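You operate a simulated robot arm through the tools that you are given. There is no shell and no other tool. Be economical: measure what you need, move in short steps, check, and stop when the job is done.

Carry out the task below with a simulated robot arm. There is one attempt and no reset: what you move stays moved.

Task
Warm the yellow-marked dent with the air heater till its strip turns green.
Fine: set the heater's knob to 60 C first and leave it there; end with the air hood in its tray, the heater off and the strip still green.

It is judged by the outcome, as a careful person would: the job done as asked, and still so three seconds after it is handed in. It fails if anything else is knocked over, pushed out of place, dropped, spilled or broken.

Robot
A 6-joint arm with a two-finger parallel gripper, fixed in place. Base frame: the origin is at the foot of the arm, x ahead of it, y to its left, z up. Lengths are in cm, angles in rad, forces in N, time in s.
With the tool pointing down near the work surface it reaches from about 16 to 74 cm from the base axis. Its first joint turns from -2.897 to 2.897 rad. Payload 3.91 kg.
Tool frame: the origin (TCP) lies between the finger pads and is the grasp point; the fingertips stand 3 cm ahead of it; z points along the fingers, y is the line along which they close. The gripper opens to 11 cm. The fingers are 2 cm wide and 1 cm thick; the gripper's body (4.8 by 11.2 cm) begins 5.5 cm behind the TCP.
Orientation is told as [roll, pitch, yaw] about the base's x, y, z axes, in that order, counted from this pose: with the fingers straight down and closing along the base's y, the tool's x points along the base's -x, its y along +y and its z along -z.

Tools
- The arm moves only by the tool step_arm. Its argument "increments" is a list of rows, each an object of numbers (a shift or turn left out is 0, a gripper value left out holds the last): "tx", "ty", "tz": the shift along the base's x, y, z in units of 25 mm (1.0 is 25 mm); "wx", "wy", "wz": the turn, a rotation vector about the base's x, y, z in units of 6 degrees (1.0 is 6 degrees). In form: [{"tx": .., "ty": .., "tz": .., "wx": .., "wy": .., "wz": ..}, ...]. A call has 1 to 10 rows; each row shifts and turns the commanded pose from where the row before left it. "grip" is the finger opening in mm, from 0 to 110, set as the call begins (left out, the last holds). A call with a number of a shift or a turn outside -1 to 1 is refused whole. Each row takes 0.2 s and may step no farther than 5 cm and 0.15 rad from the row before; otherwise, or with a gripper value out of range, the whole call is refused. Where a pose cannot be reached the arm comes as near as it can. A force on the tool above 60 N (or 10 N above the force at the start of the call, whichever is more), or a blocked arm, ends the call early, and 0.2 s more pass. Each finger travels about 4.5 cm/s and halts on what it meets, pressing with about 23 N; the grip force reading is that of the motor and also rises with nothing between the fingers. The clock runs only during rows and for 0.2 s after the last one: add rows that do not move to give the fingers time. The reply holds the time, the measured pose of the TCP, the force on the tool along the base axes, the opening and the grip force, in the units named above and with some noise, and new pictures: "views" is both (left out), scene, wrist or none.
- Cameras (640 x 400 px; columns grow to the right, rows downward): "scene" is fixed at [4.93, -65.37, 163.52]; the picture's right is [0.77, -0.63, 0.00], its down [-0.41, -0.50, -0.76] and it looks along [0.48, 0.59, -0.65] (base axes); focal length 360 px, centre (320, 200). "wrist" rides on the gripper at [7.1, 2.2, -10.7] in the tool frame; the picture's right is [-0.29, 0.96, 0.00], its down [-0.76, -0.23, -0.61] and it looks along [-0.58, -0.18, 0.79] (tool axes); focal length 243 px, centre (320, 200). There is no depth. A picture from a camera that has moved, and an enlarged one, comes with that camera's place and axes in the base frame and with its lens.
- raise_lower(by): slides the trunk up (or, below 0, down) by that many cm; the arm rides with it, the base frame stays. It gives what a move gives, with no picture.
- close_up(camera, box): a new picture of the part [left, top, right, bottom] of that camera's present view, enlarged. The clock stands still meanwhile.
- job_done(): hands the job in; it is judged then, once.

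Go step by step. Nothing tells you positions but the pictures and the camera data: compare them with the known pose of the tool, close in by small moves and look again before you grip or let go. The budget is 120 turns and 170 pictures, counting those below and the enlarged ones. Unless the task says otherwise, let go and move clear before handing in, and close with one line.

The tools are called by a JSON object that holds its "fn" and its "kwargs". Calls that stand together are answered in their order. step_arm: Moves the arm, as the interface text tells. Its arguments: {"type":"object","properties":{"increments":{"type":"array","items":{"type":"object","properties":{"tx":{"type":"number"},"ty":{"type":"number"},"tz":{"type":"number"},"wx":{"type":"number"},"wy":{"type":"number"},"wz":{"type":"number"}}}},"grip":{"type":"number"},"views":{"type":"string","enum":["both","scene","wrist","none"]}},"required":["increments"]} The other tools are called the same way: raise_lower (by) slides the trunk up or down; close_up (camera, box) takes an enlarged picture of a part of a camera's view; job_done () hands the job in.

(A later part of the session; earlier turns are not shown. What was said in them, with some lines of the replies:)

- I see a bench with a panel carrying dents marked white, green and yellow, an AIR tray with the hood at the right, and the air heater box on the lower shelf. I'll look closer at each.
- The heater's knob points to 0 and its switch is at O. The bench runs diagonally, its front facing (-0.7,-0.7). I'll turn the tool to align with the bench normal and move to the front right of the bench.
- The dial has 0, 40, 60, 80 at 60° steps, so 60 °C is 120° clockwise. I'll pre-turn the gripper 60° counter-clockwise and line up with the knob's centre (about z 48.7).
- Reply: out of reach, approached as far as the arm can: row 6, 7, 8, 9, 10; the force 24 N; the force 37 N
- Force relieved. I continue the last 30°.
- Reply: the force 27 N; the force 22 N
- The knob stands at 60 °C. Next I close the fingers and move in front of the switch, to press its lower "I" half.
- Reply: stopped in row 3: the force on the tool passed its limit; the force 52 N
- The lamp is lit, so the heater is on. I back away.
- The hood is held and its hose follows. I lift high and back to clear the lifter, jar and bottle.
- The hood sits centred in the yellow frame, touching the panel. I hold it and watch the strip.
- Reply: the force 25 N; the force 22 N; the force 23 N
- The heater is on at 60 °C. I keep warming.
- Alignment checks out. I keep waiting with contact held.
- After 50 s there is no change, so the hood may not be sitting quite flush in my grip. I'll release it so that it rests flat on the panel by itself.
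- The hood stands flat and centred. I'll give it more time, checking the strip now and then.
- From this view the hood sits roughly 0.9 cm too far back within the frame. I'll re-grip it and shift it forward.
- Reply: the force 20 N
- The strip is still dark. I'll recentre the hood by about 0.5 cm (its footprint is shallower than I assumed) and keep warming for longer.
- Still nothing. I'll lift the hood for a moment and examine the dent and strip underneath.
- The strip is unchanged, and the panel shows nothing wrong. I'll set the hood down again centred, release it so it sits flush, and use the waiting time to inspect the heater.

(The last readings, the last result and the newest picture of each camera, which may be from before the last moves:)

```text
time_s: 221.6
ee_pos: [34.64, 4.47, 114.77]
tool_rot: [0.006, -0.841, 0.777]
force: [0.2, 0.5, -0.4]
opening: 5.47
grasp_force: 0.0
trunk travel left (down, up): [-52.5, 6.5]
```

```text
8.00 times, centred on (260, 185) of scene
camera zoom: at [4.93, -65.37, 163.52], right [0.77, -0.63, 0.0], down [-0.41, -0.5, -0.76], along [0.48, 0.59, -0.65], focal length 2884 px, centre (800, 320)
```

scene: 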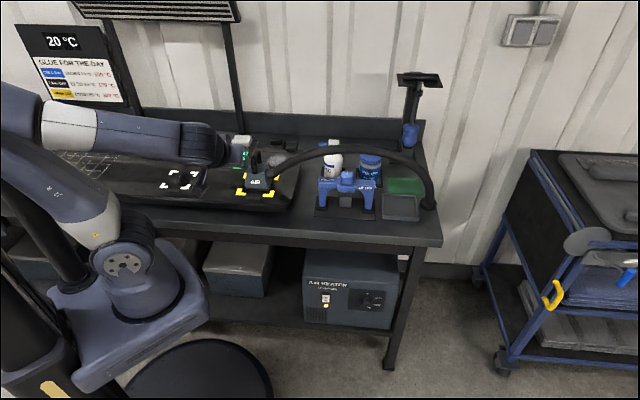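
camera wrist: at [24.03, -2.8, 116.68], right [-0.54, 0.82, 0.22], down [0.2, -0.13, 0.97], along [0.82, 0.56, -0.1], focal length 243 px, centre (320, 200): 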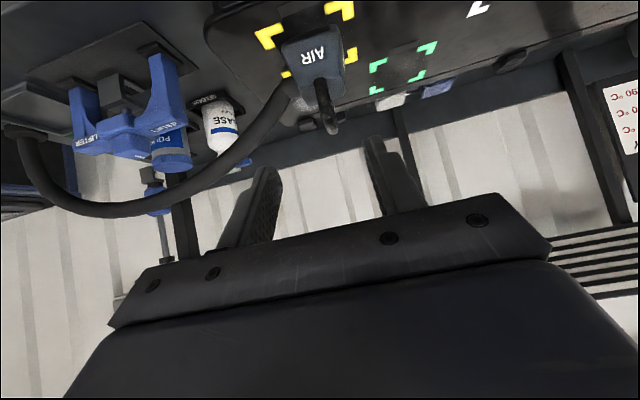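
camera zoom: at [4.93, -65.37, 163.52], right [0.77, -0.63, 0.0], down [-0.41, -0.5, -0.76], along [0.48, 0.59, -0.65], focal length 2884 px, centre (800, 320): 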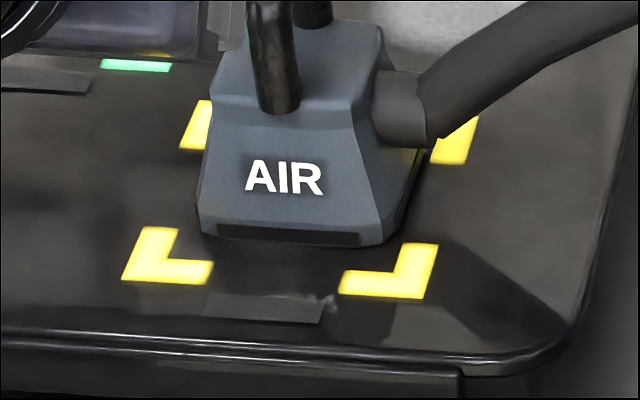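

I can't see any fault: the heater is on at 60 °C and the hood sits centred and flat. It may just be slow, so I'll give it a longer uninterrupted spell.

{"fn": "step_arm", "kwargs": {"increments": [{}, {}, {}, {}, {}, {}, {}, {}, {}, {}], "views": "none"}}

{"fn": "step_arm", "kwargs": {"increments": [{}, {}, {}, {}, {}, {}, {}, {}, {}, {}], "views": "none"}}

{"fn": "step_arm", "kwargs": {"increments": [{}, {}, {}, {}, {}, {}, {}, {}, {}, {}], "views": "none"}}

{"fn": "step_arm", "kwargs": {"increments": [{}, {}, {}, {}, {}, {}, {}, {}, {}, {}], "views": "none"}}

{"fn": "step_arm", "kwargs": {"increments": [{}, {}, {}, {}, {}, {}, {}, {}, {}, {}], "views": "none"}}

{"fn": "step_arm", "kwargs": {"increments": [{}, {}, {}, {}, {}, {}, {}, {}, {}, {}], "views": "none"}}

{"fn": "step_arm", "kwargs": {"increments": [{}, {}, {}, {}, {}, {}, {}, {}, {}, {}], "views": "none"}}

{"fn": "step_arm", "kwargs": {"increments": [{}, {}, {}, {}, {}, {}, {}, {}, {}, {}], "views": "none"}}

{"fn": "close_up", "kwargs": {"camera": "scene", "box": [220, 160, 300, 210]}}

{"fn": "step_arm", "kwargs": {"increments": [{}, {}, {}, {}, {}, {}, {}, {}, {}, {}], "views": "none"}}

{"fn": "step_arm", "kwargs": {"increments": [{}, {}, {}, {}, {}, {}, {}, {}, {}, {}], "views": "none"}}

{"fn": "step_arm", "kwargs": {"increments": [{}, {}, {}, {}, {}, {}, {}, {}, {}, {}], "views": "none"}}

{"fn": "step_arm", "kwargs": {"increments": [{}, {}, {}, {}, {}, {}, {}, {}, {}, {}], "views": "none"}}

{"fn": "step_arm", "kwargs": {"increments": [{}, {}, {}, {}, {}, {}, {}, {}, {}, {}], "views": "none"}}

{"fn": "step_arm", "kwargs": {"increments": [{}, {}, {}, {}, {}, {}, {}, {}, {}, {}], "views": "none"}}

{"fn": "close_up", "kwargs": {"camera": "scene", "box": [220, 160, 300, 210]}}

```text
time_s: 223.8
ee_pos: [34.5, 4.56, 114.71]
tool_rot: [0.005, -0.839, 0.777]
force: [0.7, -0.1, -0.4]
opening: 5.51
grasp_force: 0.1
trunk travel left (down, up): [-52.5, 6.5]
```

```text
time_s: 226.0
ee_pos: [34.48, 4.6, 114.73]
tool_rot: [0.006, -0.838, 0.776]
force: [-1.2, 0.5, 0.3]
opening: 5.49
grasp_force: 0.0
trunk travel left (down, up): [-52.5, 6.5]
```

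```text
time_s: 228.2
ee_pos: [34.59, 4.53, 114.81]
tool_rot: [0.004, -0.84, 0.777]
force: [-0.2, -0.2, -0.2]
opening: 5.5
grasp_force: 0.1
trunk travel left (down, up): [-52.5, 6.5]
```

```text
time_s: 230.4
ee_pos: [34.54, 4.59, 114.75]
tool_rot: [0.006, -0.84, 0.776]
force: [-0.2, 0.2, 0.2]
opening: 5.48
grasp_force: 0.1
trunk travel left (down, up): [-52.5, 6.5]
```

```text
time_s: 232.6
ee_pos: [34.59, 4.57, 114.7]
tool_rot: [0.004, -0.84, 0.777]
force: [0.7, -0.3, -0.2]
opening: 5.49
grasp_force: 0.0
trunk travel left (down, up): [-52.5, 6.5]
```

```text
time_s: 234.8
ee_pos: [34.63, 4.58, 114.69]
tool_rot: [0.004, -0.84, 0.775]
force: [0.4, 0.3, -0.3]
opening: 5.5
grasp_force: 0.1
trunk travel left (down, up): [-52.5, 6.5]
```

```text
time_s: 237.0
ee_pos: [34.45, 4.58, 114.7]
tool_rot: [0.006, -0.84, 0.776]
force: [0.5, 0.3, 0.1]
opening: 5.5
grasp_force: 0.1
trunk travel left (down, up): [-52.5, 6.5]
```

```text
time_s: 239.2
ee_pos: [34.57, 4.58, 114.78]
tool_rot: [0.006, -0.839, 0.776]
force: [0.1, 0.1, 0.7]
opening: 5.49
grasp_force: 0.1
trunk travel left (down, up): [-52.5, 6.5]
```

```text
8.00 times, centred on (260, 185) of scene
camera zoom: at [4.93, -65.37, 163.52], right [0.77, -0.63, 0.0], down [-0.41, -0.5, -0.76], along [0.48, 0.59, -0.65], focal length 2884 px, centre (800, 320)
```

zoom: 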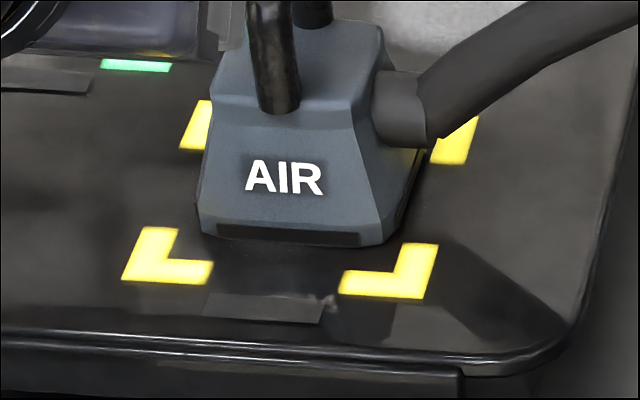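

```text
time_s: 241.4
ee_pos: [34.6, 4.51, 114.65]
tool_rot: [0.005, -0.84, 0.776]
force: [-0.1, -0.7, 0.1]
opening: 5.5
grasp_force: 0.1
trunk travel left (down, up): [-52.5, 6.5]
```

```text
time_s: 243.6
ee_pos: [34.58, 4.61, 114.68]
tool_rot: [0.004, -0.839, 0.776]
force: [0.1, 0.1, 0.6]
opening: 5.51
grasp_force: 0.0
trunk travel left (down, up): [-52.5, 6.5]
```

```text
time_s: 245.8
ee_pos: [34.66, 4.6, 114.66]
tool_rot: [0.006, -0.838, 0.778]
force: [0.1, -0.4, -0.3]
opening: 5.51
grasp_force: 0.1
trunk travel left (down, up): [-52.5, 6.5]
```

```text
time_s: 248.0
ee_pos: [34.51, 4.61, 114.73]
tool_rot: [0.007, -0.839, 0.776]
force: [-1.1, 0.6, 0.3]
opening: 5.5
grasp_force: 0.0
trunk travel left (down, up): [-52.5, 6.5]
```

```text
time_s: 250.2
ee_pos: [34.57, 4.54, 114.7]
tool_rot: [0.005, -0.84, 0.776]
force: [-0.1, -1.1, 0.2]
opening: 5.48
grasp_force: 0.0
trunk travel left (down, up): [-52.5, 6.5]
```

```text
time_s: 252.4
ee_pos: [34.63, 4.58, 114.64]
tool_rot: [0.004, -0.839, 0.776]
force: [0.2, 0.1, -0.7]
opening: 5.5
grasp_force: 0.1
trunk travel left (down, up): [-52.5, 6.5]
```

```text
8.00 times, centred on (260, 185) of scene
camera zoom: at [4.93, -65.37, 163.52], right [0.77, -0.63, 0.0], down [-0.41, -0.5, -0.76], along [0.48, 0.59, -0.65], focal length 2884 px, centre (800, 320)
```

zoom: 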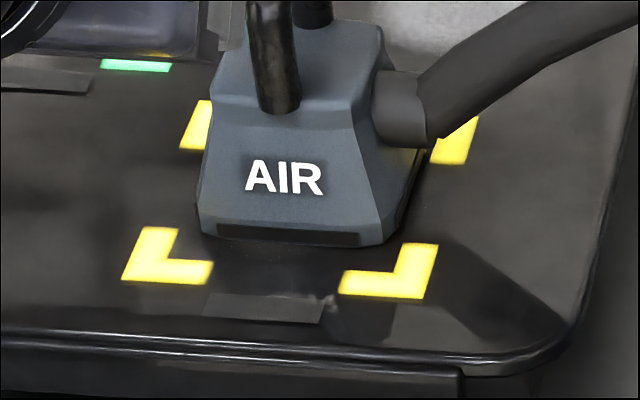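

Nothing changed after 70 s, so the warming may depend on better centring. I'll look at the hood and frame from the left side to measure the offset.

{"fn": "step_arm", "kwargs": {"increments": [{"tx": -0.6, "ty": 0.6, "tz": 0.4}, {"tx": -0.6, "ty": 0.6, "tz": 0.4}, {"tx": -0.6, "ty": 0.6, "tz": 0.4}, {"tx": -0.6, "ty": 0.6, "tz": 0.4, "wx": -0.707, "wy": 0.707}, {"tx": -0.6, "ty": 0.6, "wx": -0.707, "wy": 0.707}, {"tx": -0.6, "ty": 0.6, "wx": -0.707, "wy": 0.707}], "views": "wrist"}}

```text
time_s: 253.8
ee_pos: [25.43, 13.53, 118.78]
tool_rot: [0.003, -0.526, 0.777]
force: [-0.4, -0.1, 0.2]
opening: 5.53
grasp_force: 0.1
trunk travel left (down, up): [-52.5, 6.5]
camera wrist: at [15.87, 7.08, 124.59], right [-0.49, 0.86, 0.15], down [0.41, 0.08, 0.91], along [0.77, 0.51, -0.39], focal length 243 px, centre (320, 200)
```

wrist: 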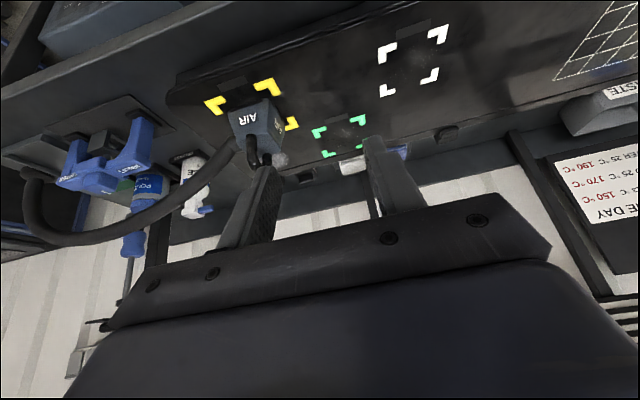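

{"fn": "close_up", "kwargs": {"camera": "wrist", "box": [195, 65, 315, 165]}}

```text
4.00 times, centred on (255, 115) of wrist
camera zoom: at [15.87, 7.08, 124.59], right [-0.49, 0.86, 0.15], down [0.41, 0.08, 0.91], along [0.77, 0.51, -0.39], focal length 970 px, centre (580, 540)
```

zoom: 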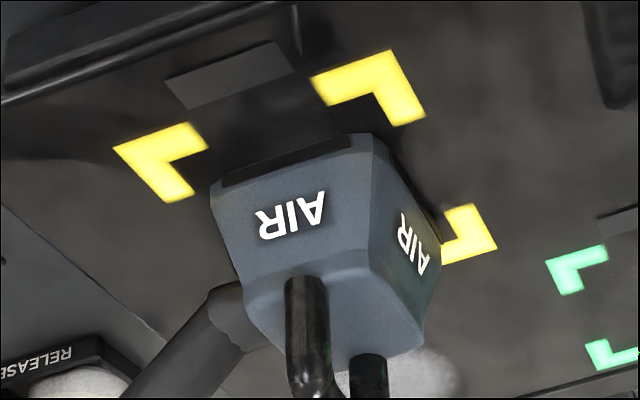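

The side view shows the hood is about 0.9 cm too far back and 0.3 cm too far right. I'll re-grip it and centre it properly.

{"fn": "step_arm", "kwargs": {"increments": [{"tx": 0.6, "ty": -0.6, "wx": 0.707, "wy": -0.707}, {"tx": 0.6, "ty": -0.6, "wx": 0.707, "wy": -0.707}, {"tx": 0.6, "ty": -0.6, "tz": -0.4, "wx": 0.707, "wy": -0.707}, {"tx": 0.6, "ty": -0.6, "tz": -0.4}, {"tx": 0.6, "ty": -0.6, "tz": -0.4}, {"tx": 0.6, "ty": -0.6, "tz": -0.4}], "views": "none"}}

{"fn": "step_arm", "kwargs": {"increments": [{"tx": 0.6, "ty": 0.6}, {"tx": 0.6, "ty": 0.6}, {"tx": 0.6, "ty": 0.6, "tz": -0.7}, {"tx": 0.6, "ty": 0.6, "tz": -0.7}, {"tx": 0.6, "ty": 0.6, "tz": -0.7}, {"tx": 0.52, "ty": 0.52, "tz": -0.67}, {"tx": 0.52, "ty": 0.52, "tz": -0.67}], "views": "wrist"}}

```text
time_s: 255.2
ee_pos: [34.48, 4.61, 114.72]
tool_rot: [0.005, -0.84, 0.777]
force: [-0.5, -0.6, 0.4]
opening: 5.49
grasp_force: 0.1
trunk travel left (down, up): [-52.5, 6.5]
```

```text
time_s: 256.8
ee_pos: [44.61, 14.77, 106.18]
tool_rot: [0.006, -0.839, 0.777]
force: [0.5, -0.4, -0.5]
opening: 5.47
grasp_force: 0.0
trunk travel left (down, up): [-52.5, 6.5]
camera wrist: at [34.16, 7.39, 108.08], right [-0.53, 0.82, 0.22], down [0.2, -0.13, 0.97], along [0.82, 0.56, -0.1], focal length 243 px, centre (320, 200)
```

wrist: 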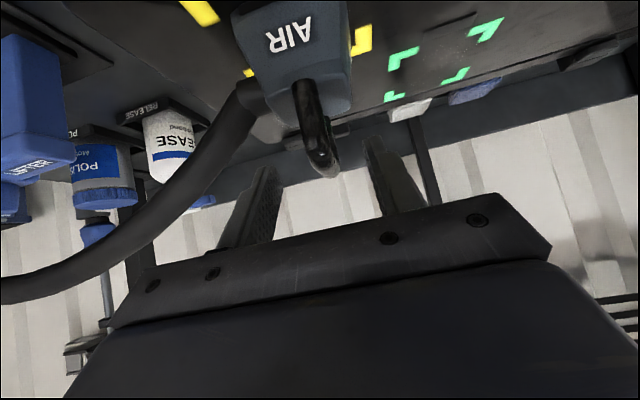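

{"fn": "step_arm", "kwargs": {"increments": [{"tx": 0.52, "ty": 0.52, "tz": -0.67}, {"tx": 0.51, "ty": 0.51, "tz": -0.65}], "views": "none"}}

{"fn": "step_arm", "kwargs": {"increments": [{}, {}, {}, {}], "grip": 0, "views": "none"}}

{"fn": "step_arm", "kwargs": {"increments": [{"tz": 0.2}, {"tx": -0.17, "ty": -0.085}, {"tx": -0.17, "ty": -0.085}, {"tz": -0.12}, {"tz": -0.08}, {}], "views": "none"}}

{"fn": "close_up", "kwargs": {"camera": "scene", "box": [220, 160, 300, 210]}}

```text
time_s: 257.4
ee_pos: [47.24, 17.37, 102.76]
tool_rot: [0.005, -0.84, 0.775]
force: [0.6, 0.5, -0.2]
opening: 5.5
grasp_force: 0.1
trunk travel left (down, up): [-52.5, 6.5]
```

```text
time_s: 258.4
ee_pos: [47.2, 17.4, 102.79]
tool_rot: [0.005, -0.839, 0.776]
force: [0.5, -0.8, 0.0]
opening: 1.69
grasp_force: 22.5
trunk travel left (down, up): [-52.5, 6.5]
```

```text
time_s: 259.8
ee_pos: [46.34, 16.86, 102.8]
tool_rot: [0.005, -0.84, 0.776]
force: [0.1, -0.2, -2.4]
opening: 1.66
grasp_force: 23.2
trunk travel left (down, up): [-52.5, 6.5]
```

```text
8.00 times, centred on (260, 185) of scene
camera zoom: at [4.93, -65.37, 163.52], right [0.77, -0.63, 0.0], down [-0.41, -0.5, -0.76], along [0.48, 0.59, -0.65], focal length 2884 px, centre (800, 320)
```

zoom: 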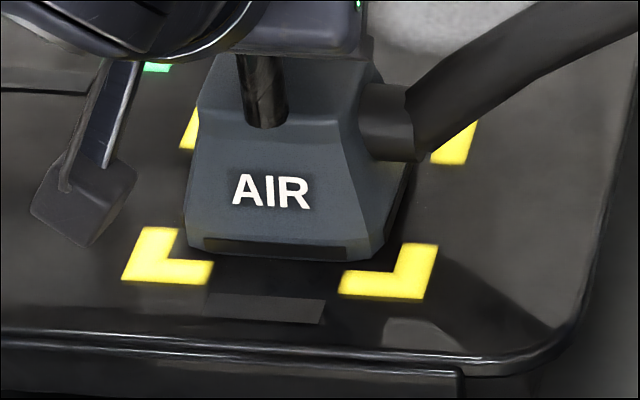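

{"fn": "step_arm", "kwargs": {"increments": [{"tx": 0.085}, {"tz": -0.04}, {"tz": -0.03}, {}], "views": "none"}}

{"fn": "step_arm", "kwargs": {"increments": [{}, {}, {}, {}, {}, {}, {}, {}, {}, {}], "views": "none"}}

{"fn": "step_arm", "kwargs": {"increments": [{}, {}, {}, {}, {}, {}, {}, {}, {}, {}], "views": "none"}}

{"fn": "step_arm", "kwargs": {"increments": [{}, {}, {}, {}, {}, {}, {}, {}, {}, {}], "views": "none"}}

{"fn": "close_up", "kwargs": {"camera": "scene", "box": [220, 160, 300, 210]}}

{"fn": "step_arm", "kwargs": {"increments": [{}, {}, {}, {}, {}, {}, {}, {}, {}, {}], "views": "none"}}

{"fn": "step_arm", "kwargs": {"increments": [{}, {}, {}, {}, {}, {}, {}, {}, {}, {}], "views": "none"}}

{"fn": "step_arm", "kwargs": {"increments": [{}, {}, {}, {}, {}, {}, {}, {}, {}, {}], "views": "none"}}

{"fn": "step_arm", "kwargs": {"increments": [{}, {}, {}, {}, {}, {}, {}, {}, {}, {}], "views": "none"}}

{"fn": "close_up", "kwargs": {"camera": "scene", "box": [220, 160, 300, 210]}}

```text
time_s: 260.8
ee_pos: [46.45, 17.03, 102.92]
tool_rot: [0.002, -0.843, 0.777]
force: [-0.1, 1.6, 19.3]
opening: 1.67
grasp_force: 23.9
trunk travel left (down, up): [-52.5, 6.5]
```

```text
time_s: 263.0
ee_pos: [46.56, 17.11, 102.73]
tool_rot: [0.004, -0.842, 0.776]
force: [4.5, 3.6, 23.3]
opening: 1.69
grasp_force: 22.7
trunk travel left (down, up): [-52.5, 6.5]
```

```text
time_s: 265.2
ee_pos: [46.49, 16.78, 102.73]
tool_rot: [0.005, -0.842, 0.779]
force: [3.9, 1.4, 22.7]
opening: 1.66
grasp_force: 23.0
trunk travel left (down, up): [-52.5, 6.5]
```

```text
time_s: 267.4
ee_pos: [46.53, 16.83, 102.62]
tool_rot: [0.004, -0.842, 0.776]
force: [3.2, 0.9, 22.5]
opening: 1.69
grasp_force: 22.9
trunk travel left (down, up): [-52.5, 6.5]
```

```text
8.00 times, centred on (260, 185) of scene
camera zoom: at [4.93, -65.37, 163.52], right [0.77, -0.63, 0.0], down [-0.41, -0.5, -0.76], along [0.48, 0.59, -0.65], focal length 2884 px, centre (800, 320)
```

zoom: 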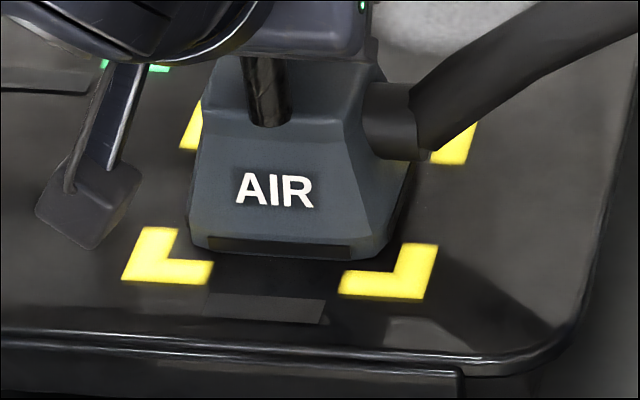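

```text
time_s: 269.6
ee_pos: [46.5, 16.77, 102.83]
tool_rot: [0.004, -0.841, 0.777]
force: [1.4, 0.7, 18.5]
opening: 1.68
grasp_force: 22.8
trunk travel left (down, up): [-52.5, 6.5]
```

```text
time_s: 271.8
ee_pos: [46.43, 16.86, 102.73]
tool_rot: [0.006, -0.841, 0.776]
force: [0.3, 0.8, 16.0]
opening: 1.68
grasp_force: 22.7
trunk travel left (down, up): [-52.5, 6.5]
```

```text
time_s: 274.0
ee_pos: [46.43, 16.89, 102.81]
tool_rot: [0.004, -0.839, 0.776]
force: [-0.3, 0.1, 14.4]
opening: 1.65
grasp_force: 23.1
trunk travel left (down, up): [-52.5, 6.5]
```

```text
time_s: 276.2
ee_pos: [46.5, 16.93, 102.67]
tool_rot: [0.004, -0.84, 0.778]
force: [-0.7, -0.1, 11.2]
opening: 1.71
grasp_force: 23.4
trunk travel left (down, up): [-52.5, 6.5]
```

```text
8.00 times, centred on (260, 185) of scene
camera zoom: at [4.93, -65.37, 163.52], right [0.77, -0.63, 0.0], down [-0.41, -0.5, -0.76], along [0.48, 0.59, -0.65], focal length 2884 px, centre (800, 320)
```

zoom: 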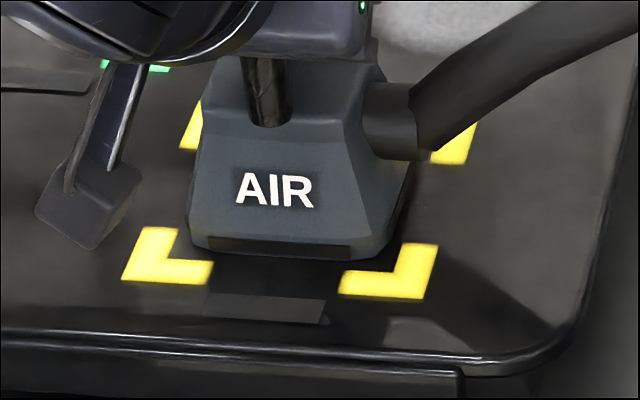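

{"fn": "step_arm", "kwargs": {"increments": [{}, {}, {}, {}, {}, {}, {}, {}, {}, {}], "views": "none"}}

{"fn": "step_arm", "kwargs": {"increments": [{}, {}, {}, {}, {}, {}, {}, {}, {}, {}], "views": "none"}}

{"fn": "step_arm", "kwargs": {"increments": [{}, {}, {}, {}, {}, {}, {}, {}, {}, {}], "views": "none"}}

{"fn": "step_arm", "kwargs": {"increments": [{}, {}, {}, {}, {}, {}, {}, {}, {}, {}], "views": "none"}}

{"fn": "step_arm", "kwargs": {"increments": [{}, {}, {}, {}, {}, {}, {}, {}, {}, {}], "views": "none"}}

{"fn": "close_up", "kwargs": {"camera": "scene", "box": [220, 160, 300, 210]}}

{"fn": "step_arm", "kwargs": {"increments": [{}, {}, {}, {}, {}, {}, {}, {}, {}, {}], "views": "none"}}

{"fn": "step_arm", "kwargs": {"increments": [{}, {}, {}, {}, {}, {}, {}, {}, {}, {}], "views": "none"}}

{"fn": "step_arm", "kwargs": {"increments": [{}, {}, {}, {}, {}, {}, {}, {}, {}, {}], "views": "none"}}

{"fn": "step_arm", "kwargs": {"increments": [{}, {}, {}, {}, {}, {}, {}, {}, {}, {}], "views": "none"}}

{"fn": "step_arm", "kwargs": {"increments": [{}, {}, {}, {}, {}, {}, {}, {}, {}, {}], "views": "none"}}

{"fn": "close_up", "kwargs": {"camera": "scene", "box": [220, 160, 300, 210]}}

```text
time_s: 278.4
ee_pos: [46.43, 16.84, 102.62]
tool_rot: [0.004, -0.84, 0.777]
force: [-1.1, -0.6, 9.6]
opening: 1.69
grasp_force: 23.0
trunk travel left (down, up): [-52.5, 6.5]
```

```text
time_s: 280.6
ee_pos: [46.49, 16.89, 102.74]
tool_rot: [0.007, -0.839, 0.778]
force: [-2.2, -0.6, 9.4]
opening: 1.68
grasp_force: 23.0
trunk travel left (down, up): [-52.5, 6.5]
```

```text
time_s: 282.8
ee_pos: [46.44, 16.83, 102.7]
tool_rot: [0.006, -0.84, 0.778]
force: [-1.7, -1.4, 7.6]
opening: 1.71
grasp_force: 23.3
trunk travel left (down, up): [-52.5, 6.5]
```

```text
time_s: 285.0
ee_pos: [46.47, 16.87, 102.63]
tool_rot: [0.005, -0.84, 0.776]
force: [-2.9, 0.7, 7.4]
opening: 1.67
grasp_force: 23.4
trunk travel left (down, up): [-52.5, 6.5]
```

```text
time_s: 287.2
ee_pos: [46.46, 16.85, 102.67]
tool_rot: [0.007, -0.841, 0.777]
force: [-1.5, -0.2, 7.7]
opening: 1.7
grasp_force: 22.8
trunk travel left (down, up): [-52.5, 6.5]
```

```text
8.00 times, centred on (260, 185) of scene
camera zoom: at [4.93, -65.37, 163.52], right [0.77, -0.63, 0.0], down [-0.41, -0.5, -0.76], along [0.48, 0.59, -0.65], focal length 2884 px, centre (800, 320)
```

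zoom: 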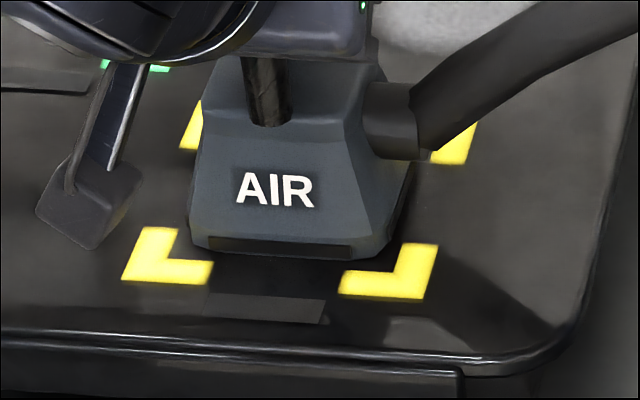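

```text
time_s: 289.4
ee_pos: [46.45, 16.93, 102.69]
tool_rot: [0.006, -0.839, 0.775]
force: [-1.1, 0.3, 6.7]
opening: 1.67
grasp_force: 22.7
trunk travel left (down, up): [-52.5, 6.5]
```

```text
time_s: 291.6
ee_pos: [46.46, 16.96, 102.65]
tool_rot: [0.005, -0.84, 0.778]
force: [-1.2, 0.2, 6.0]
opening: 1.69
grasp_force: 22.9
trunk travel left (down, up): [-52.5, 6.5]
```

```text
time_s: 293.8
ee_pos: [46.5, 16.82, 102.64]
tool_rot: [0.005, -0.838, 0.776]
force: [-0.2, -1.0, 5.7]
opening: 1.68
grasp_force: 23.2
trunk travel left (down, up): [-52.5, 6.5]
```

```text
time_s: 296.0
ee_pos: [46.49, 16.92, 102.75]
tool_rot: [0.007, -0.839, 0.776]
force: [-0.8, 0.4, 5.7]
opening: 1.67
grasp_force: 22.8
trunk travel left (down, up): [-52.5, 6.5]
```

```text
time_s: 298.2
ee_pos: [46.57, 16.92, 102.62]
tool_rot: [0.007, -0.838, 0.777]
force: [-1.0, -0.7, 5.1]
opening: 1.65
grasp_force: 22.7
trunk travel left (down, up): [-52.5, 6.5]
```

```text
8.00 times, centred on (260, 185) of scene
camera zoom: at [4.93, -65.37, 163.52], right [0.77, -0.63, 0.0], down [-0.41, -0.5, -0.76], along [0.48, 0.59, -0.65], focal length 2884 px, centre (800, 320)
```

zoom: 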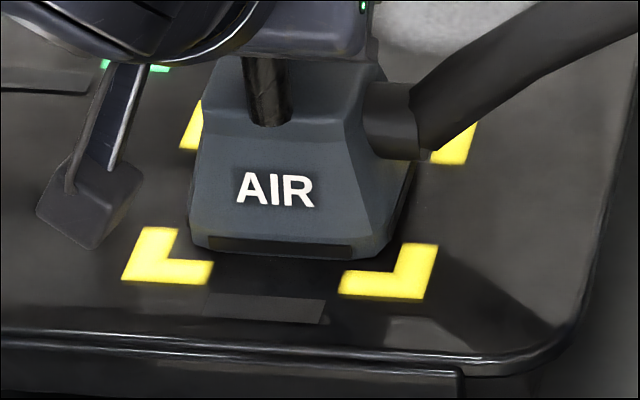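

Still nothing in full contact, so I'll test whether a small air gap matters: hover the hood about 0.6 cm above the dent.

{"fn": "step_arm", "kwargs": {"increments": [{"tz": 0.3}, {}, {}, {}, {}, {}, {}, {}, {}, {}], "views": "none"}}

{"fn": "step_arm", "kwargs": {"increments": [{}, {}, {}, {}, {}, {}, {}, {}, {}, {}], "views": "none"}}

{"fn": "step_arm", "kwargs": {"increments": [{}, {}, {}, {}, {}, {}, {}, {}, {}, {}], "views": "none"}}

{"fn": "step_arm", "kwargs": {"increments": [{}, {}, {}, {}, {}, {}, {}, {}, {}, {}], "views": "none"}}

{"fn": "step_arm", "kwargs": {"increments": [{}, {}, {}, {}, {}, {}, {}, {}, {}, {}], "views": "none"}}

{"fn": "close_up", "kwargs": {"camera": "scene", "box": [220, 160, 300, 210]}}

{"fn": "step_arm", "kwargs": {"increments": [{}, {}, {}, {}, {}, {}, {}, {}, {}, {}], "views": "none"}}

{"fn": "step_arm", "kwargs": {"increments": [{}, {}, {}, {}, {}, {}, {}, {}, {}, {}], "views": "none"}}

{"fn": "step_arm", "kwargs": {"increments": [{}, {}, {}, {}, {}, {}, {}, {}, {}, {}], "views": "none"}}

{"fn": "step_arm", "kwargs": {"increments": [{}, {}, {}, {}, {}, {}, {}, {}, {}, {}], "views": "none"}}

{"fn": "close_up", "kwargs": {"camera": "scene", "box": [220, 160, 300, 210]}}

```text
time_s: 300.4
ee_pos: [46.54, 16.9, 103.39]
tool_rot: [0.003, -0.84, 0.775]
force: [-0.1, -0.5, -3.7]
opening: 1.67
grasp_force: 23.3
trunk travel left (down, up): [-52.5, 6.5]
```

```text
time_s: 302.6
ee_pos: [46.46, 16.91, 103.3]
tool_rot: [0.004, -0.839, 0.777]
force: [-0.6, -0.4, -3.4]
opening: 1.66
grasp_force: 22.8
trunk travel left (down, up): [-52.5, 6.5]
```

```text
time_s: 304.8
ee_pos: [46.56, 16.88, 103.43]
tool_rot: [0.004, -0.84, 0.776]
force: [0.0, 0.0, -3.4]
opening: 1.7
grasp_force: 23.1
trunk travel left (down, up): [-52.5, 6.5]
```

```text
time_s: 307.0
ee_pos: [46.62, 16.89, 103.38]
tool_rot: [0.005, -0.84, 0.777]
force: [-0.3, 0.6, -3.0]
opening: 1.69
grasp_force: 23.1
trunk travel left (down, up): [-52.5, 6.5]
```

```text
time_s: 309.2
ee_pos: [46.56, 16.9, 103.26]
tool_rot: [0.005, -0.839, 0.779]
force: [0.8, 0.5, -3.5]
opening: 1.66
grasp_force: 22.9
trunk travel left (down, up): [-52.5, 6.5]
```

```text
8.00 times, centred on (260, 185) of scene
camera zoom: at [4.93, -65.37, 163.52], right [0.77, -0.63, 0.0], down [-0.41, -0.5, -0.76], along [0.48, 0.59, -0.65], focal length 2884 px, centre (800, 320)
```

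zoom: 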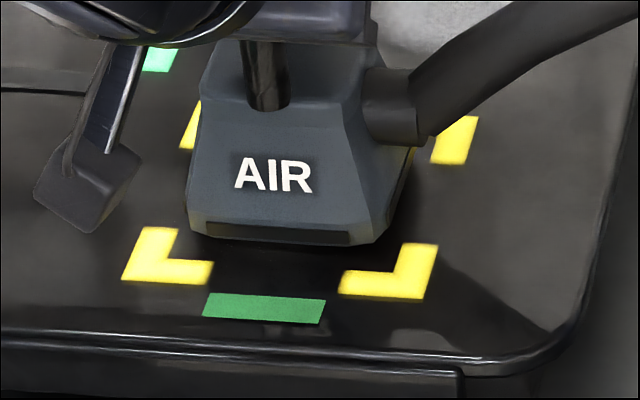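

```text
time_s: 311.4
ee_pos: [46.47, 16.83, 103.35]
tool_rot: [0.005, -0.841, 0.776]
force: [-0.5, 0.0, -3.4]
opening: 1.68
grasp_force: 23.1
trunk travel left (down, up): [-52.5, 6.5]
```

```text
time_s: 313.6
ee_pos: [46.53, 16.84, 103.39]
tool_rot: [0.005, -0.839, 0.777]
force: [-1.1, -0.9, -2.6]
opening: 1.67
grasp_force: 22.6
trunk travel left (down, up): [-52.5, 6.5]
```

```text
time_s: 315.8
ee_pos: [46.5, 16.95, 103.38]
tool_rot: [0.006, -0.839, 0.776]
force: [0.3, 1.2, -2.9]
opening: 1.67
grasp_force: 22.5
trunk travel left (down, up): [-52.5, 6.5]
```

```text
time_s: 318.0
ee_pos: [46.62, 16.92, 103.38]
tool_rot: [0.006, -0.841, 0.778]
force: [1.0, -0.4, -3.6]
opening: 1.67
grasp_force: 22.8
trunk travel left (down, up): [-52.5, 6.5]
```

```text
8.00 times, centred on (260, 185) of scene
camera zoom: at [4.93, -65.37, 163.52], right [0.77, -0.63, 0.0], down [-0.41, -0.5, -0.76], along [0.48, 0.59, -0.65], focal length 2884 px, centre (800, 320)
```

zoom: 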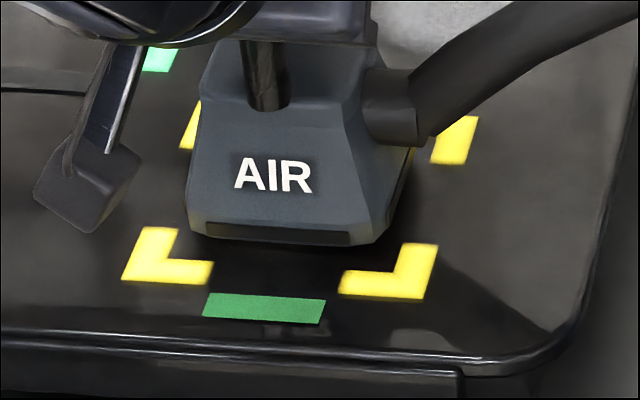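

The strip is green: the air needed a gap. I take the hood away at once and carry it back along the same path.

{"fn": "step_arm", "kwargs": {"increments": [{"tz": 0.93}, {"tz": 0.93}, {"tz": 0.93}, {"tz": 0.93}, {"tz": 0.93}, {"tz": 0.93}, {"tx": -0.14, "ty": -0.17, "tz": 0.93}, {"tx": -0.14, "ty": -0.17, "tz": 0.93}], "views": "none"}}

{"fn": "step_arm", "kwargs": {"increments": [{"tx": 0.425, "ty": -0.97}, {"tx": 0.425, "ty": -0.97}, {"tx": 0.425, "ty": -0.97}, {"tx": 0.425, "ty": -0.97}, {"tx": 0.425, "ty": -0.97}, {"tx": 0.425, "ty": -0.97}, {"tx": 0.425, "ty": -0.97}, {"tx": 0.425, "ty": -0.97}], "views": "none"}}

{"fn": "step_arm", "kwargs": {"increments": [{"tx": 0.707, "ty": -0.707}, {"tx": 0.707, "ty": -0.707}, {"tx": 0.707, "ty": -0.707}, {"tx": 0.707, "ty": -0.707}, {"tx": 0.707, "ty": -0.707}, {"tx": 0.707, "ty": -0.707}, {"tx": 0.707, "ty": -0.707}, {"tx": 0.707, "ty": -0.707}, {"tx": 0.707, "ty": -0.707}, {"tx": 0.707, "ty": -0.707}], "views": "both"}}

```text
time_s: 319.8
ee_pos: [45.73, 16.09, 121.96]
tool_rot: [0.008, -0.837, 0.775]
force: [0.0, 0.5, -3.3]
opening: 1.69
grasp_force: 23.4
trunk travel left (down, up): [-52.5, 6.5]
```

```text
time_s: 321.6
ee_pos: [54.44, -3.26, 121.95]
tool_rot: [0.009, -0.838, 0.777]
force: [0.0, -0.5, -3.2]
opening: 1.68
grasp_force: 22.7
trunk travel left (down, up): [-52.5, 6.5]
```

```text
time_s: 323.8
ee_pos: [72.14, -21.24, 121.82]
tool_rot: [0.008, -0.84, 0.771]
force: [0.5, 0.0, -4.0]
opening: 1.67
grasp_force: 23.1
trunk travel left (down, up): [-52.5, 6.5]
camera wrist: at [61.58, -28.49, 123.8], right [-0.53, 0.82, 0.22], down [0.21, -0.13, 0.97], along [0.82, 0.56, -0.1], focal length 243 px, centre (320, 200)
```

scene: 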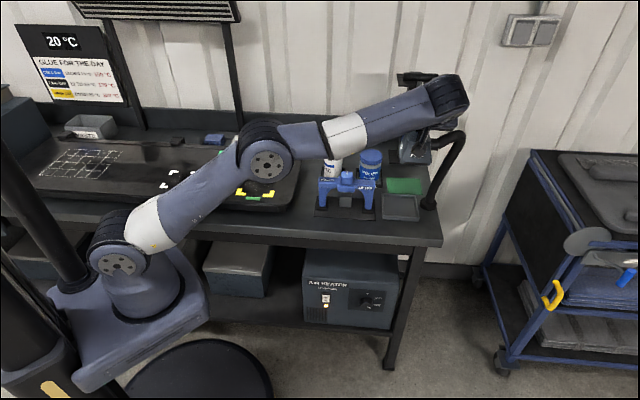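
wrist: 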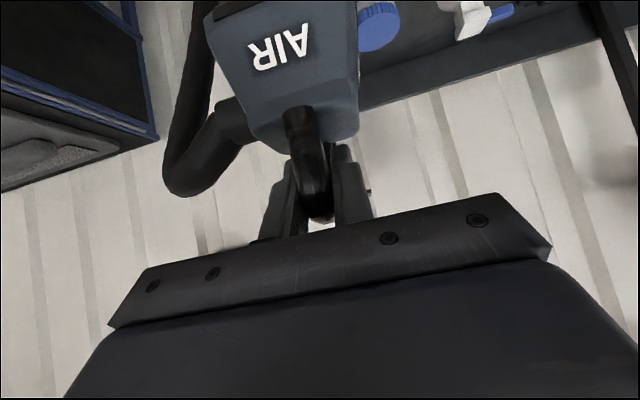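

{"fn": "step_arm", "kwargs": {"increments": [{"tx": 0.3, "ty": 0.31, "tz": -0.9}, {"tx": 0.3, "ty": 0.31, "tz": -0.9}, {"tx": 0.3, "ty": 0.31, "tz": -0.9}, {"tx": 0.3, "ty": 0.31, "tz": -0.9}, {"tx": 0.3, "ty": 0.31, "tz": -0.9}, {"tx": 0.3, "ty": 0.31, "tz": -0.9}, {"tx": 0.25, "ty": 0.25, "tz": -0.9}, {"tz": -0.9}], "views": "wrist"}}

{"fn": "close_up", "kwargs": {"camera": "scene", "box": [360, 150, 460, 230]}}

```text
time_s: 325.6
ee_pos: [77.21, -15.88, 103.91]
tool_rot: [0.005, -0.84, 0.777]
force: [0.3, -0.2, -3.9]
opening: 1.66
grasp_force: 23.6
trunk travel left (down, up): [-52.5, 6.5]
camera wrist: at [66.71, -23.15, 105.84], right [-0.53, 0.82, 0.22], down [0.2, -0.13, 0.97], along [0.82, 0.56, -0.1], focal length 243 px, centre (320, 200)
```

wrist: 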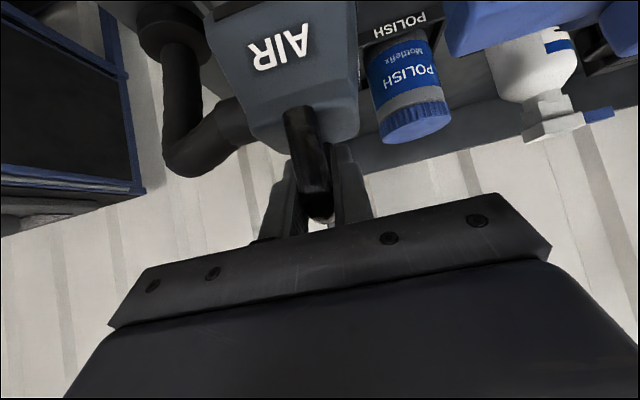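

```text
5.00 times, centred on (410, 190) of scene
camera zoom: at [4.93, -65.37, 163.52], right [0.77, -0.63, 0.0], down [-0.41, -0.5, -0.76], along [0.48, 0.59, -0.65], focal length 1802 px, centre (-130, 250)
```

zoom: 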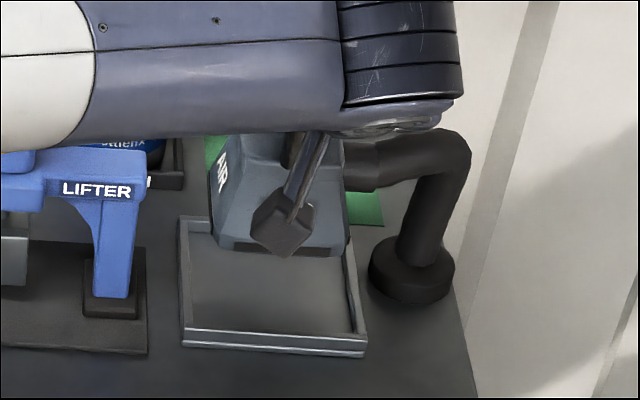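

{"fn": "step_arm", "kwargs": {"increments": [{"tz": -0.6}, {"tz": -0.6}, {"tz": -0.4}], "views": "none"}}

{"fn": "close_up", "kwargs": {"camera": "scene", "box": [360, 150, 460, 230]}}

```text
time_s: 326.4
ee_pos: [77.11, -15.72, 100.01]
tool_rot: [0.006, -0.839, 0.775]
force: [0.1, 0.0, -4.0]
opening: 1.67
grasp_force: 22.7
trunk travel left (down, up): [-52.5, 6.5]
```

```text
5.00 times, centred on (410, 190) of scene
camera zoom: at [4.93, -65.37, 163.52], right [0.77, -0.63, 0.0], down [-0.41, -0.5, -0.76], along [0.48, 0.59, -0.65], focal length 1802 px, centre (-130, 250)
```

zoom: 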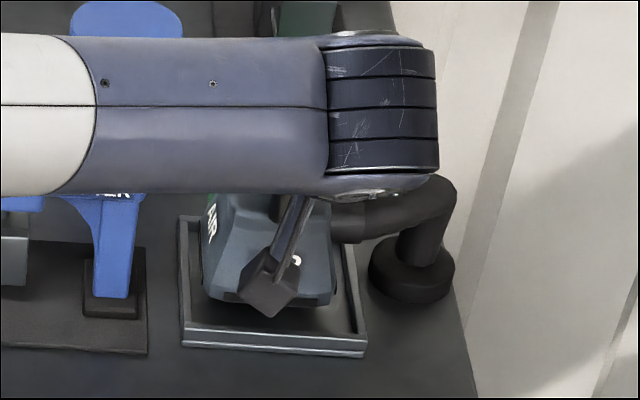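

{"fn": "step_arm", "kwargs": {"increments": [{"tx": -0.04, "ty": -0.1}, {"tz": -0.3}, {"tz": -0.15}, {"tz": -0.08}], "views": "none"}}

```text
time_s: 327.4
ee_pos: [77.05, -15.98, 98.57]
tool_rot: [0.005, -0.839, 0.775]
force: [0.1, 0.7, -4.4]
opening: 1.71
grasp_force: 23.4
trunk travel left (down, up): [-52.5, 6.5]
```

{"fn": "step_arm", "kwargs": {"increments": [{"tz": -0.06}, {"tz": -0.05}, {}], "views": "none"}}

{"fn": "close_up", "kwargs": {"camera": "scene", "box": [360, 150, 460, 230]}}

```text
time_s: 328.2
ee_pos: [77.02, -16.01, 98.37]
tool_rot: [0.008, -0.84, 0.775]
force: [0.3, -0.6, -3.5]
opening: 1.69
grasp_force: 22.7
trunk travel left (down, up): [-52.5, 6.5]
```

```text
5.00 times, centred on (410, 190) of scene
camera zoom: at [4.93, -65.37, 163.52], right [0.77, -0.63, 0.0], down [-0.41, -0.5, -0.76], along [0.48, 0.59, -0.65], focal length 1802 px, centre (-130, 250)
```

zoom: 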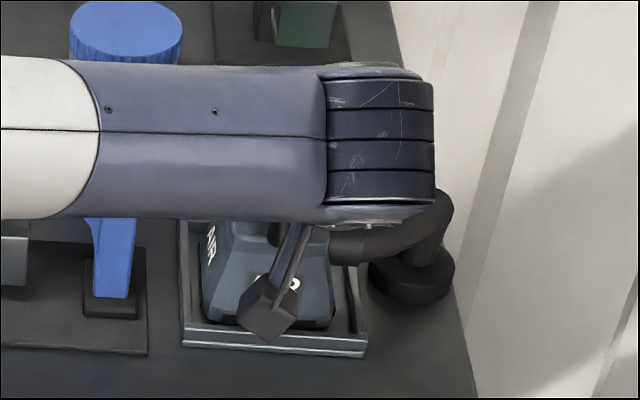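

{"fn": "step_arm", "kwargs": {"increments": [{"tz": -0.06}, {"tz": -0.06}, {}], "views": "none"}}

```text
time_s: 329.0
ee_pos: [76.94, -16.03, 98.27]
tool_rot: [0.002, -0.842, 0.778]
force: [-1.2, -0.9, 8.7]
opening: 1.69
grasp_force: 23.1
trunk travel left (down, up): [-52.5, 6.5]
```

Contact with the tray floor. I release and back off along the tool axis.

{"fn": "step_arm", "kwargs": {"increments": [{}, {}, {}], "grip": 55, "views": "none"}}

{"fn": "step_arm", "kwargs": {"increments": [{"tx": -0.5, "ty": -0.5, "tz": 0.68}, {"tx": -0.5, "ty": -0.5, "tz": 0.68}, {"tx": -0.5, "ty": -0.5, "tz": 0.68}, {"tx": -0.5, "ty": -0.5, "tz": 0.75}, {"tx": -0.55, "ty": -0.55, "tz": 0.8}, {"tx": -0.55, "ty": -0.55, "tz": 0.8}, {"tx": -0.55, "ty": -0.55, "tz": 0.8}], "views": "both"}}

{"fn": "close_up", "kwargs": {"camera": "scene", "box": [230, 150, 430, 230]}}

```text
time_s: 329.8
ee_pos: [76.95, -15.98, 97.98]
tool_rot: [0.005, -0.84, 0.775]
force: [0.3, -0.2, 0.1]
opening: 5.49
grasp_force: 0.0
trunk travel left (down, up): [-52.5, 6.5]
```

```text
time_s: 331.4
ee_pos: [67.86, -25.21, 111.14]
tool_rot: [0.007, -0.84, 0.776]
force: [1.2, -0.7, -0.8]
opening: 5.53
grasp_force: 0.0
trunk travel left (down, up): [-52.5, 6.5]
camera wrist: at [57.34, -32.5, 113.03], right [-0.53, 0.82, 0.22], down [0.2, -0.13, 0.97], along [0.82, 0.56, -0.1], focal length 243 px, centre (320, 200)
```

scene: 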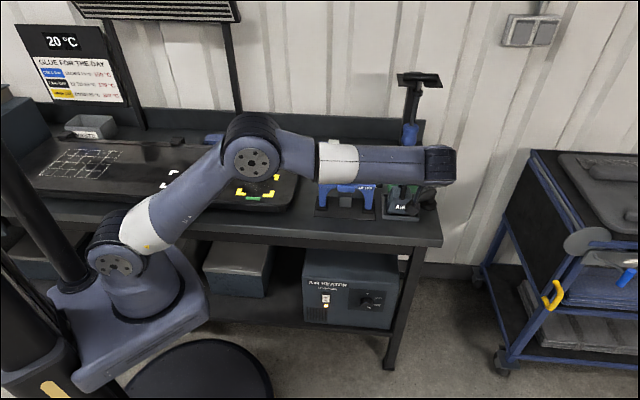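
wrist: 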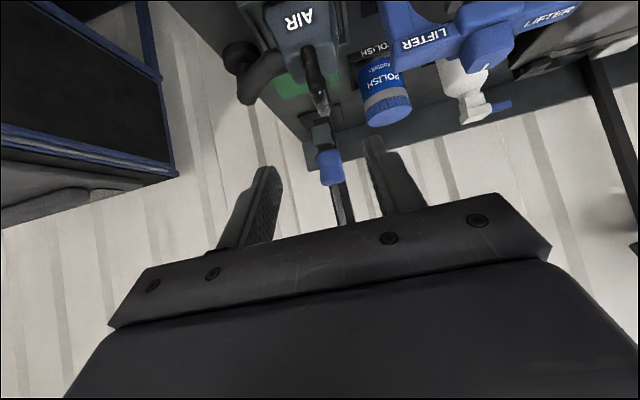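

```text
3.20 times, centred on (330, 190) of scene
camera zoom: at [4.93, -65.37, 163.52], right [0.77, -0.63, 0.0], down [-0.41, -0.5, -0.76], along [0.48, 0.59, -0.65], focal length 1154 px, centre (288, 232)
```

zoom: 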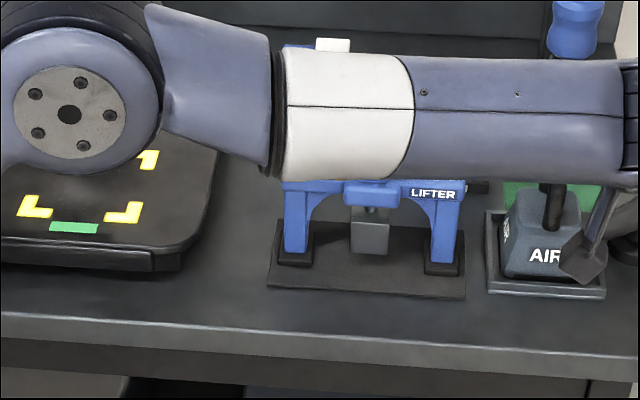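

The hood is in its tray and the strip is still green. Next I go down to the switch.

{"fn": "step_arm", "kwargs": {"increments": [{"tx": -0.98, "ty": -0.15, "tz": 0.435}, {"tx": -0.98, "ty": -0.15, "tz": 0.435}, {"tx": -0.98, "ty": -0.15, "tz": 0.435}, {"tx": -0.98, "ty": -0.15, "tz": 0.435}, {"tx": -0.98, "ty": -0.15, "tz": 0.435}, {"tx": -0.98, "ty": -0.15, "tz": 0.435}, {"tx": -0.98, "ty": -0.15, "tz": 0.435}, {"tx": -0.98, "ty": -0.15, "tz": 0.435}], "grip": 0, "views": "none"}}

{"fn": "step_arm", "kwargs": {"increments": [{"wx": 0.707, "wy": -0.707, "tz": -0.5}, {"wx": 0.707, "wy": -0.707, "tz": -0.5}, {"wx": 0.707, "wy": -0.707, "tz": -0.5}, {"wx": 0.707, "wy": -0.707, "tz": -0.5}, {"wx": 0.707, "wy": -0.707, "tz": -0.5}, {"wx": 0.707, "wy": -0.707, "tz": -0.5}, {"wx": 0.707, "wy": -0.707, "tz": -0.5}], "views": "none"}}

{"fn": "raise_lower", "kwargs": {"by": -40}}

```text
time_s: 333.2
ee_pos: [48.33, -28.04, 119.79]
tool_rot: [0.005, -0.838, 0.777]
force: [-0.3, -0.8, 0.0]
opening: 0.02
grasp_force: 22.5
trunk travel left (down, up): [-52.5, 6.5]
```

```text
time_s: 334.8
ee_pos: [48.33, -28.04, 110.86]
tool_rot: [2.03, -1.564, -1.246]
force: [0.1, -0.6, 0.5]
opening: 0.02
grasp_force: 22.9
trunk travel left (down, up): [-52.5, 6.5]
```

```text
time_s: 338.6
ee_pos: [48.22, -28.19, 71.03]
tool_rot: [1.768, -1.565, -0.983]
force: [0.7, 0.7, 0.0]
opening: 0.0
grasp_force: 23.0
trunk travel left (down, up): [-12.5, 46.5]
```

{"fn": "step_arm", "kwargs": {"increments": [{"tx": -0.092, "ty": 0.581, "tz": -0.925}, {"tx": -0.092, "ty": 0.581, "tz": -0.925}, {"tx": -0.092, "ty": 0.581, "tz": -0.925}, {"tx": -0.092, "ty": 0.581, "tz": -0.925}, {"tx": -0.092, "ty": 0.581, "tz": -0.925}, {"tx": -0.092, "ty": 0.581, "tz": -0.925}, {"tx": -0.092, "ty": 0.581, "tz": -0.925}, {"tx": -0.092, "ty": 0.581, "tz": -0.925}, {"tx": -0.092, "ty": 0.581, "tz": -0.925}], "views": "both"}}

```text
time_s: 340.6
ee_pos: [46.33, -14.98, 50.15]
tool_rot: [1.787, -1.566, -1.004]
force: [0.7, -0.1, -0.1]
opening: 0.0
grasp_force: 23.2
trunk travel left (down, up): [-12.5, 46.5]
camera wrist: at [37.19, -21.0, 43.12], right [-0.67, 0.68, 0.3], down [-0.27, -0.6, 0.76], along [0.69, 0.43, 0.58], focal length 243 px, centre (320, 200)
```

scene: 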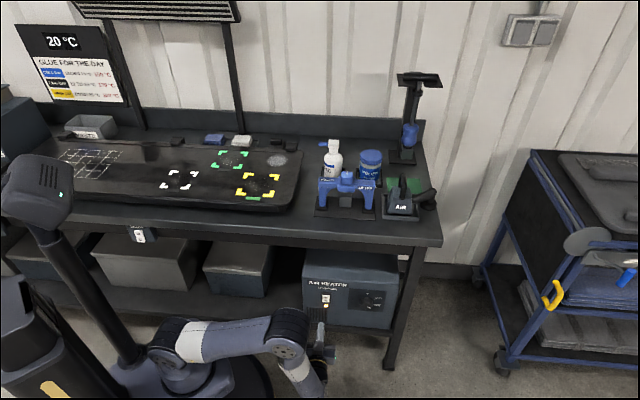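
wrist: 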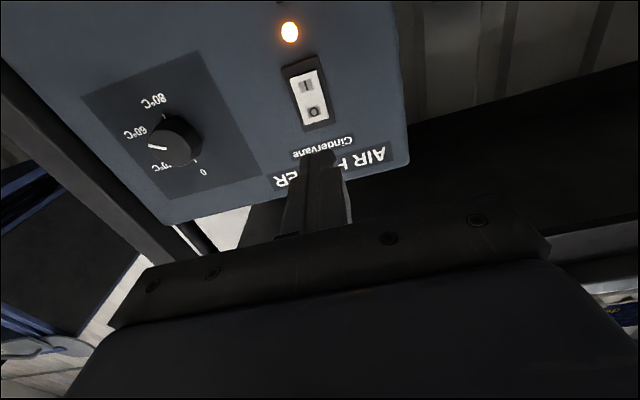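

{"fn": "step_arm", "kwargs": {"increments": [{"tx": 0.658, "ty": 0.615}, {"tx": 0.658, "ty": 0.615}, {"tx": 0.658, "ty": 0.615}, {"tx": 0.658, "ty": 0.615}], "views": "wrist"}}

```text
time_s: 341.6
ee_pos: [52.87, -9.02, 50.29]
tool_rot: [1.744, -1.563, -0.961]
force: [-0.5, -0.1, 0.1]
opening: 0.0
grasp_force: 23.0
trunk travel left (down, up): [-12.5, 46.5]
camera wrist: at [43.75, -14.91, 43.24], right [-0.67, 0.68, 0.3], down [-0.26, -0.6, 0.76], along [0.69, 0.43, 0.58], focal length 243 px, centre (320, 200)
```

wrist: 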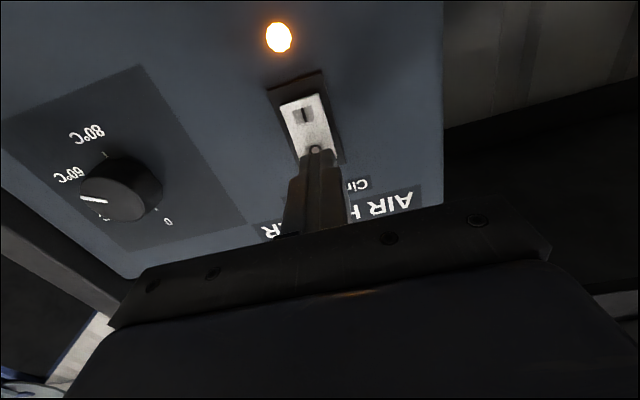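

{"fn": "step_arm", "kwargs": {"increments": [{"tx": 0.2, "ty": 0.2}, {"tx": 0.15, "ty": 0.15}, {"tx": 0.1, "ty": 0.1}, {"tx": 0.1, "ty": 0.1}, {"tx": 0.08, "ty": 0.08}], "views": "wrist"}}

```text
time_s: 342.7
ee_pos: [53.89, -7.82, 50.28]
tool_rot: [1.884, -1.56, -1.106]
force: [-43.3, -32.7, 6.1]
opening: 0.0
grasp_force: 23.3
trunk travel left (down, up): [-12.5, 46.5]
stopped in row 5: the force on the tool passed its limit (the readings are from after the stop); the commanded pose is now the measured one
camera wrist: at [44.78, -13.69, 43.22], right [-0.67, 0.68, 0.3], down [-0.27, -0.6, 0.76], along [0.69, 0.43, 0.58], focal length 243 px, centre (320, 200)
```

wrist: 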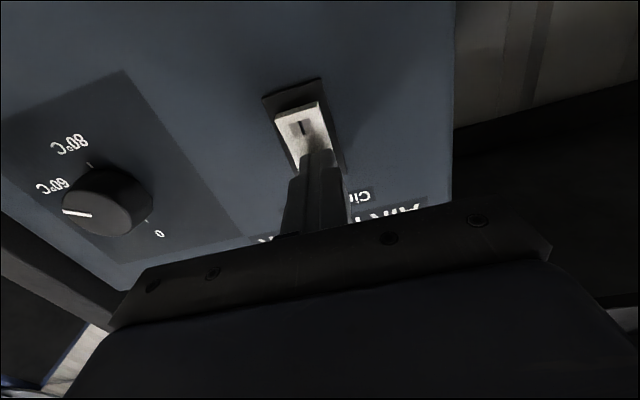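

The lamp is out, so the heater is off. I withdraw and check everything.

{"fn": "step_arm", "kwargs": {"increments": [{"tx": -0.5, "ty": -0.5}, {"tx": -0.7, "ty": -0.7}, {"tx": -0.7, "ty": -0.7}, {"tx": -0.7, "ty": -0.7}, {"tx": -0.7, "ty": -0.7}], "views": "scene"}}

{"fn": "close_up", "kwargs": {"camera": "scene", "box": [310, 270, 400, 330]}}

{"fn": "close_up", "kwargs": {"camera": "scene", "box": [220, 130, 450, 230]}}

```text
time_s: 343.9
ee_pos: [45.83, -15.86, 50.17]
tool_rot: [1.555, -1.563, -0.773]
force: [0.4, 0.0, 0.9]
opening: 0.02
grasp_force: 23.5
trunk travel left (down, up): [-12.5, 46.5]
```

scene: 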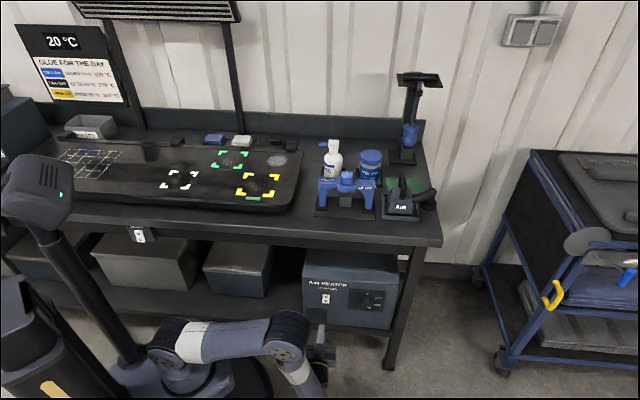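

```text
6.67 times, centred on (355, 300) of scene
camera zoom: at [4.93, -65.37, 163.52], right [0.77, -0.63, 0.0], down [-0.41, -0.5, -0.76], along [0.48, 0.59, -0.65], focal length 2403 px, centre (87, -467)
```

zoom: 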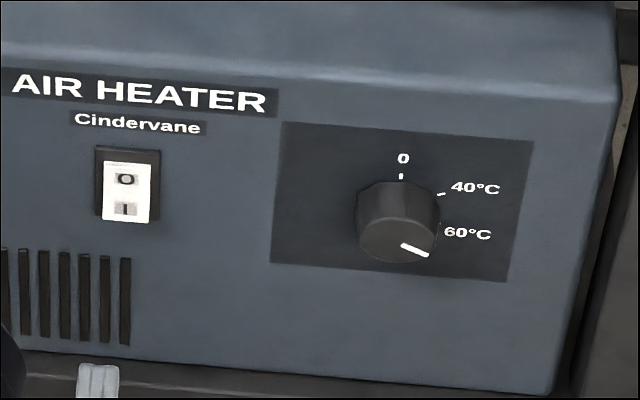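

```text
2.78 times, centred on (335, 180) of scene
camera zoom: at [4.93, -65.37, 163.52], right [0.77, -0.63, 0.0], down [-0.41, -0.5, -0.76], along [0.48, 0.59, -0.65], focal length 1003 px, centre (278, 256)
```

zoom: 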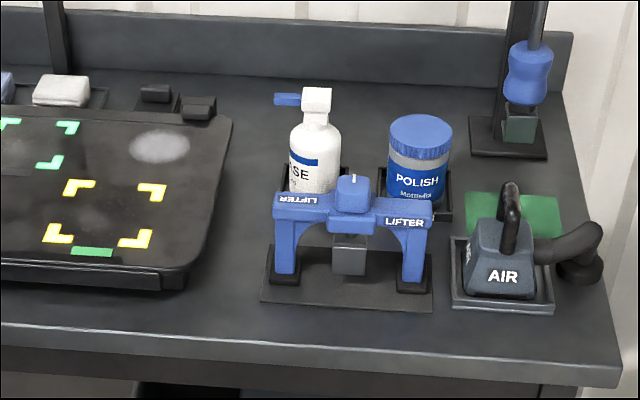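

The strip is green, the hood is in its tray, the knob is at 60 °C, the heater is off, and nothing else has been moved. The arm is clear, so I'm handing in.

{"fn": "job_done", "kwargs": {}}

```text
The job is handed in.
```

The yellow-marked dent's strip turned green and was still green at hand-in. The knob was left at 60 °C, the hood was back in its tray, and the heater was off.
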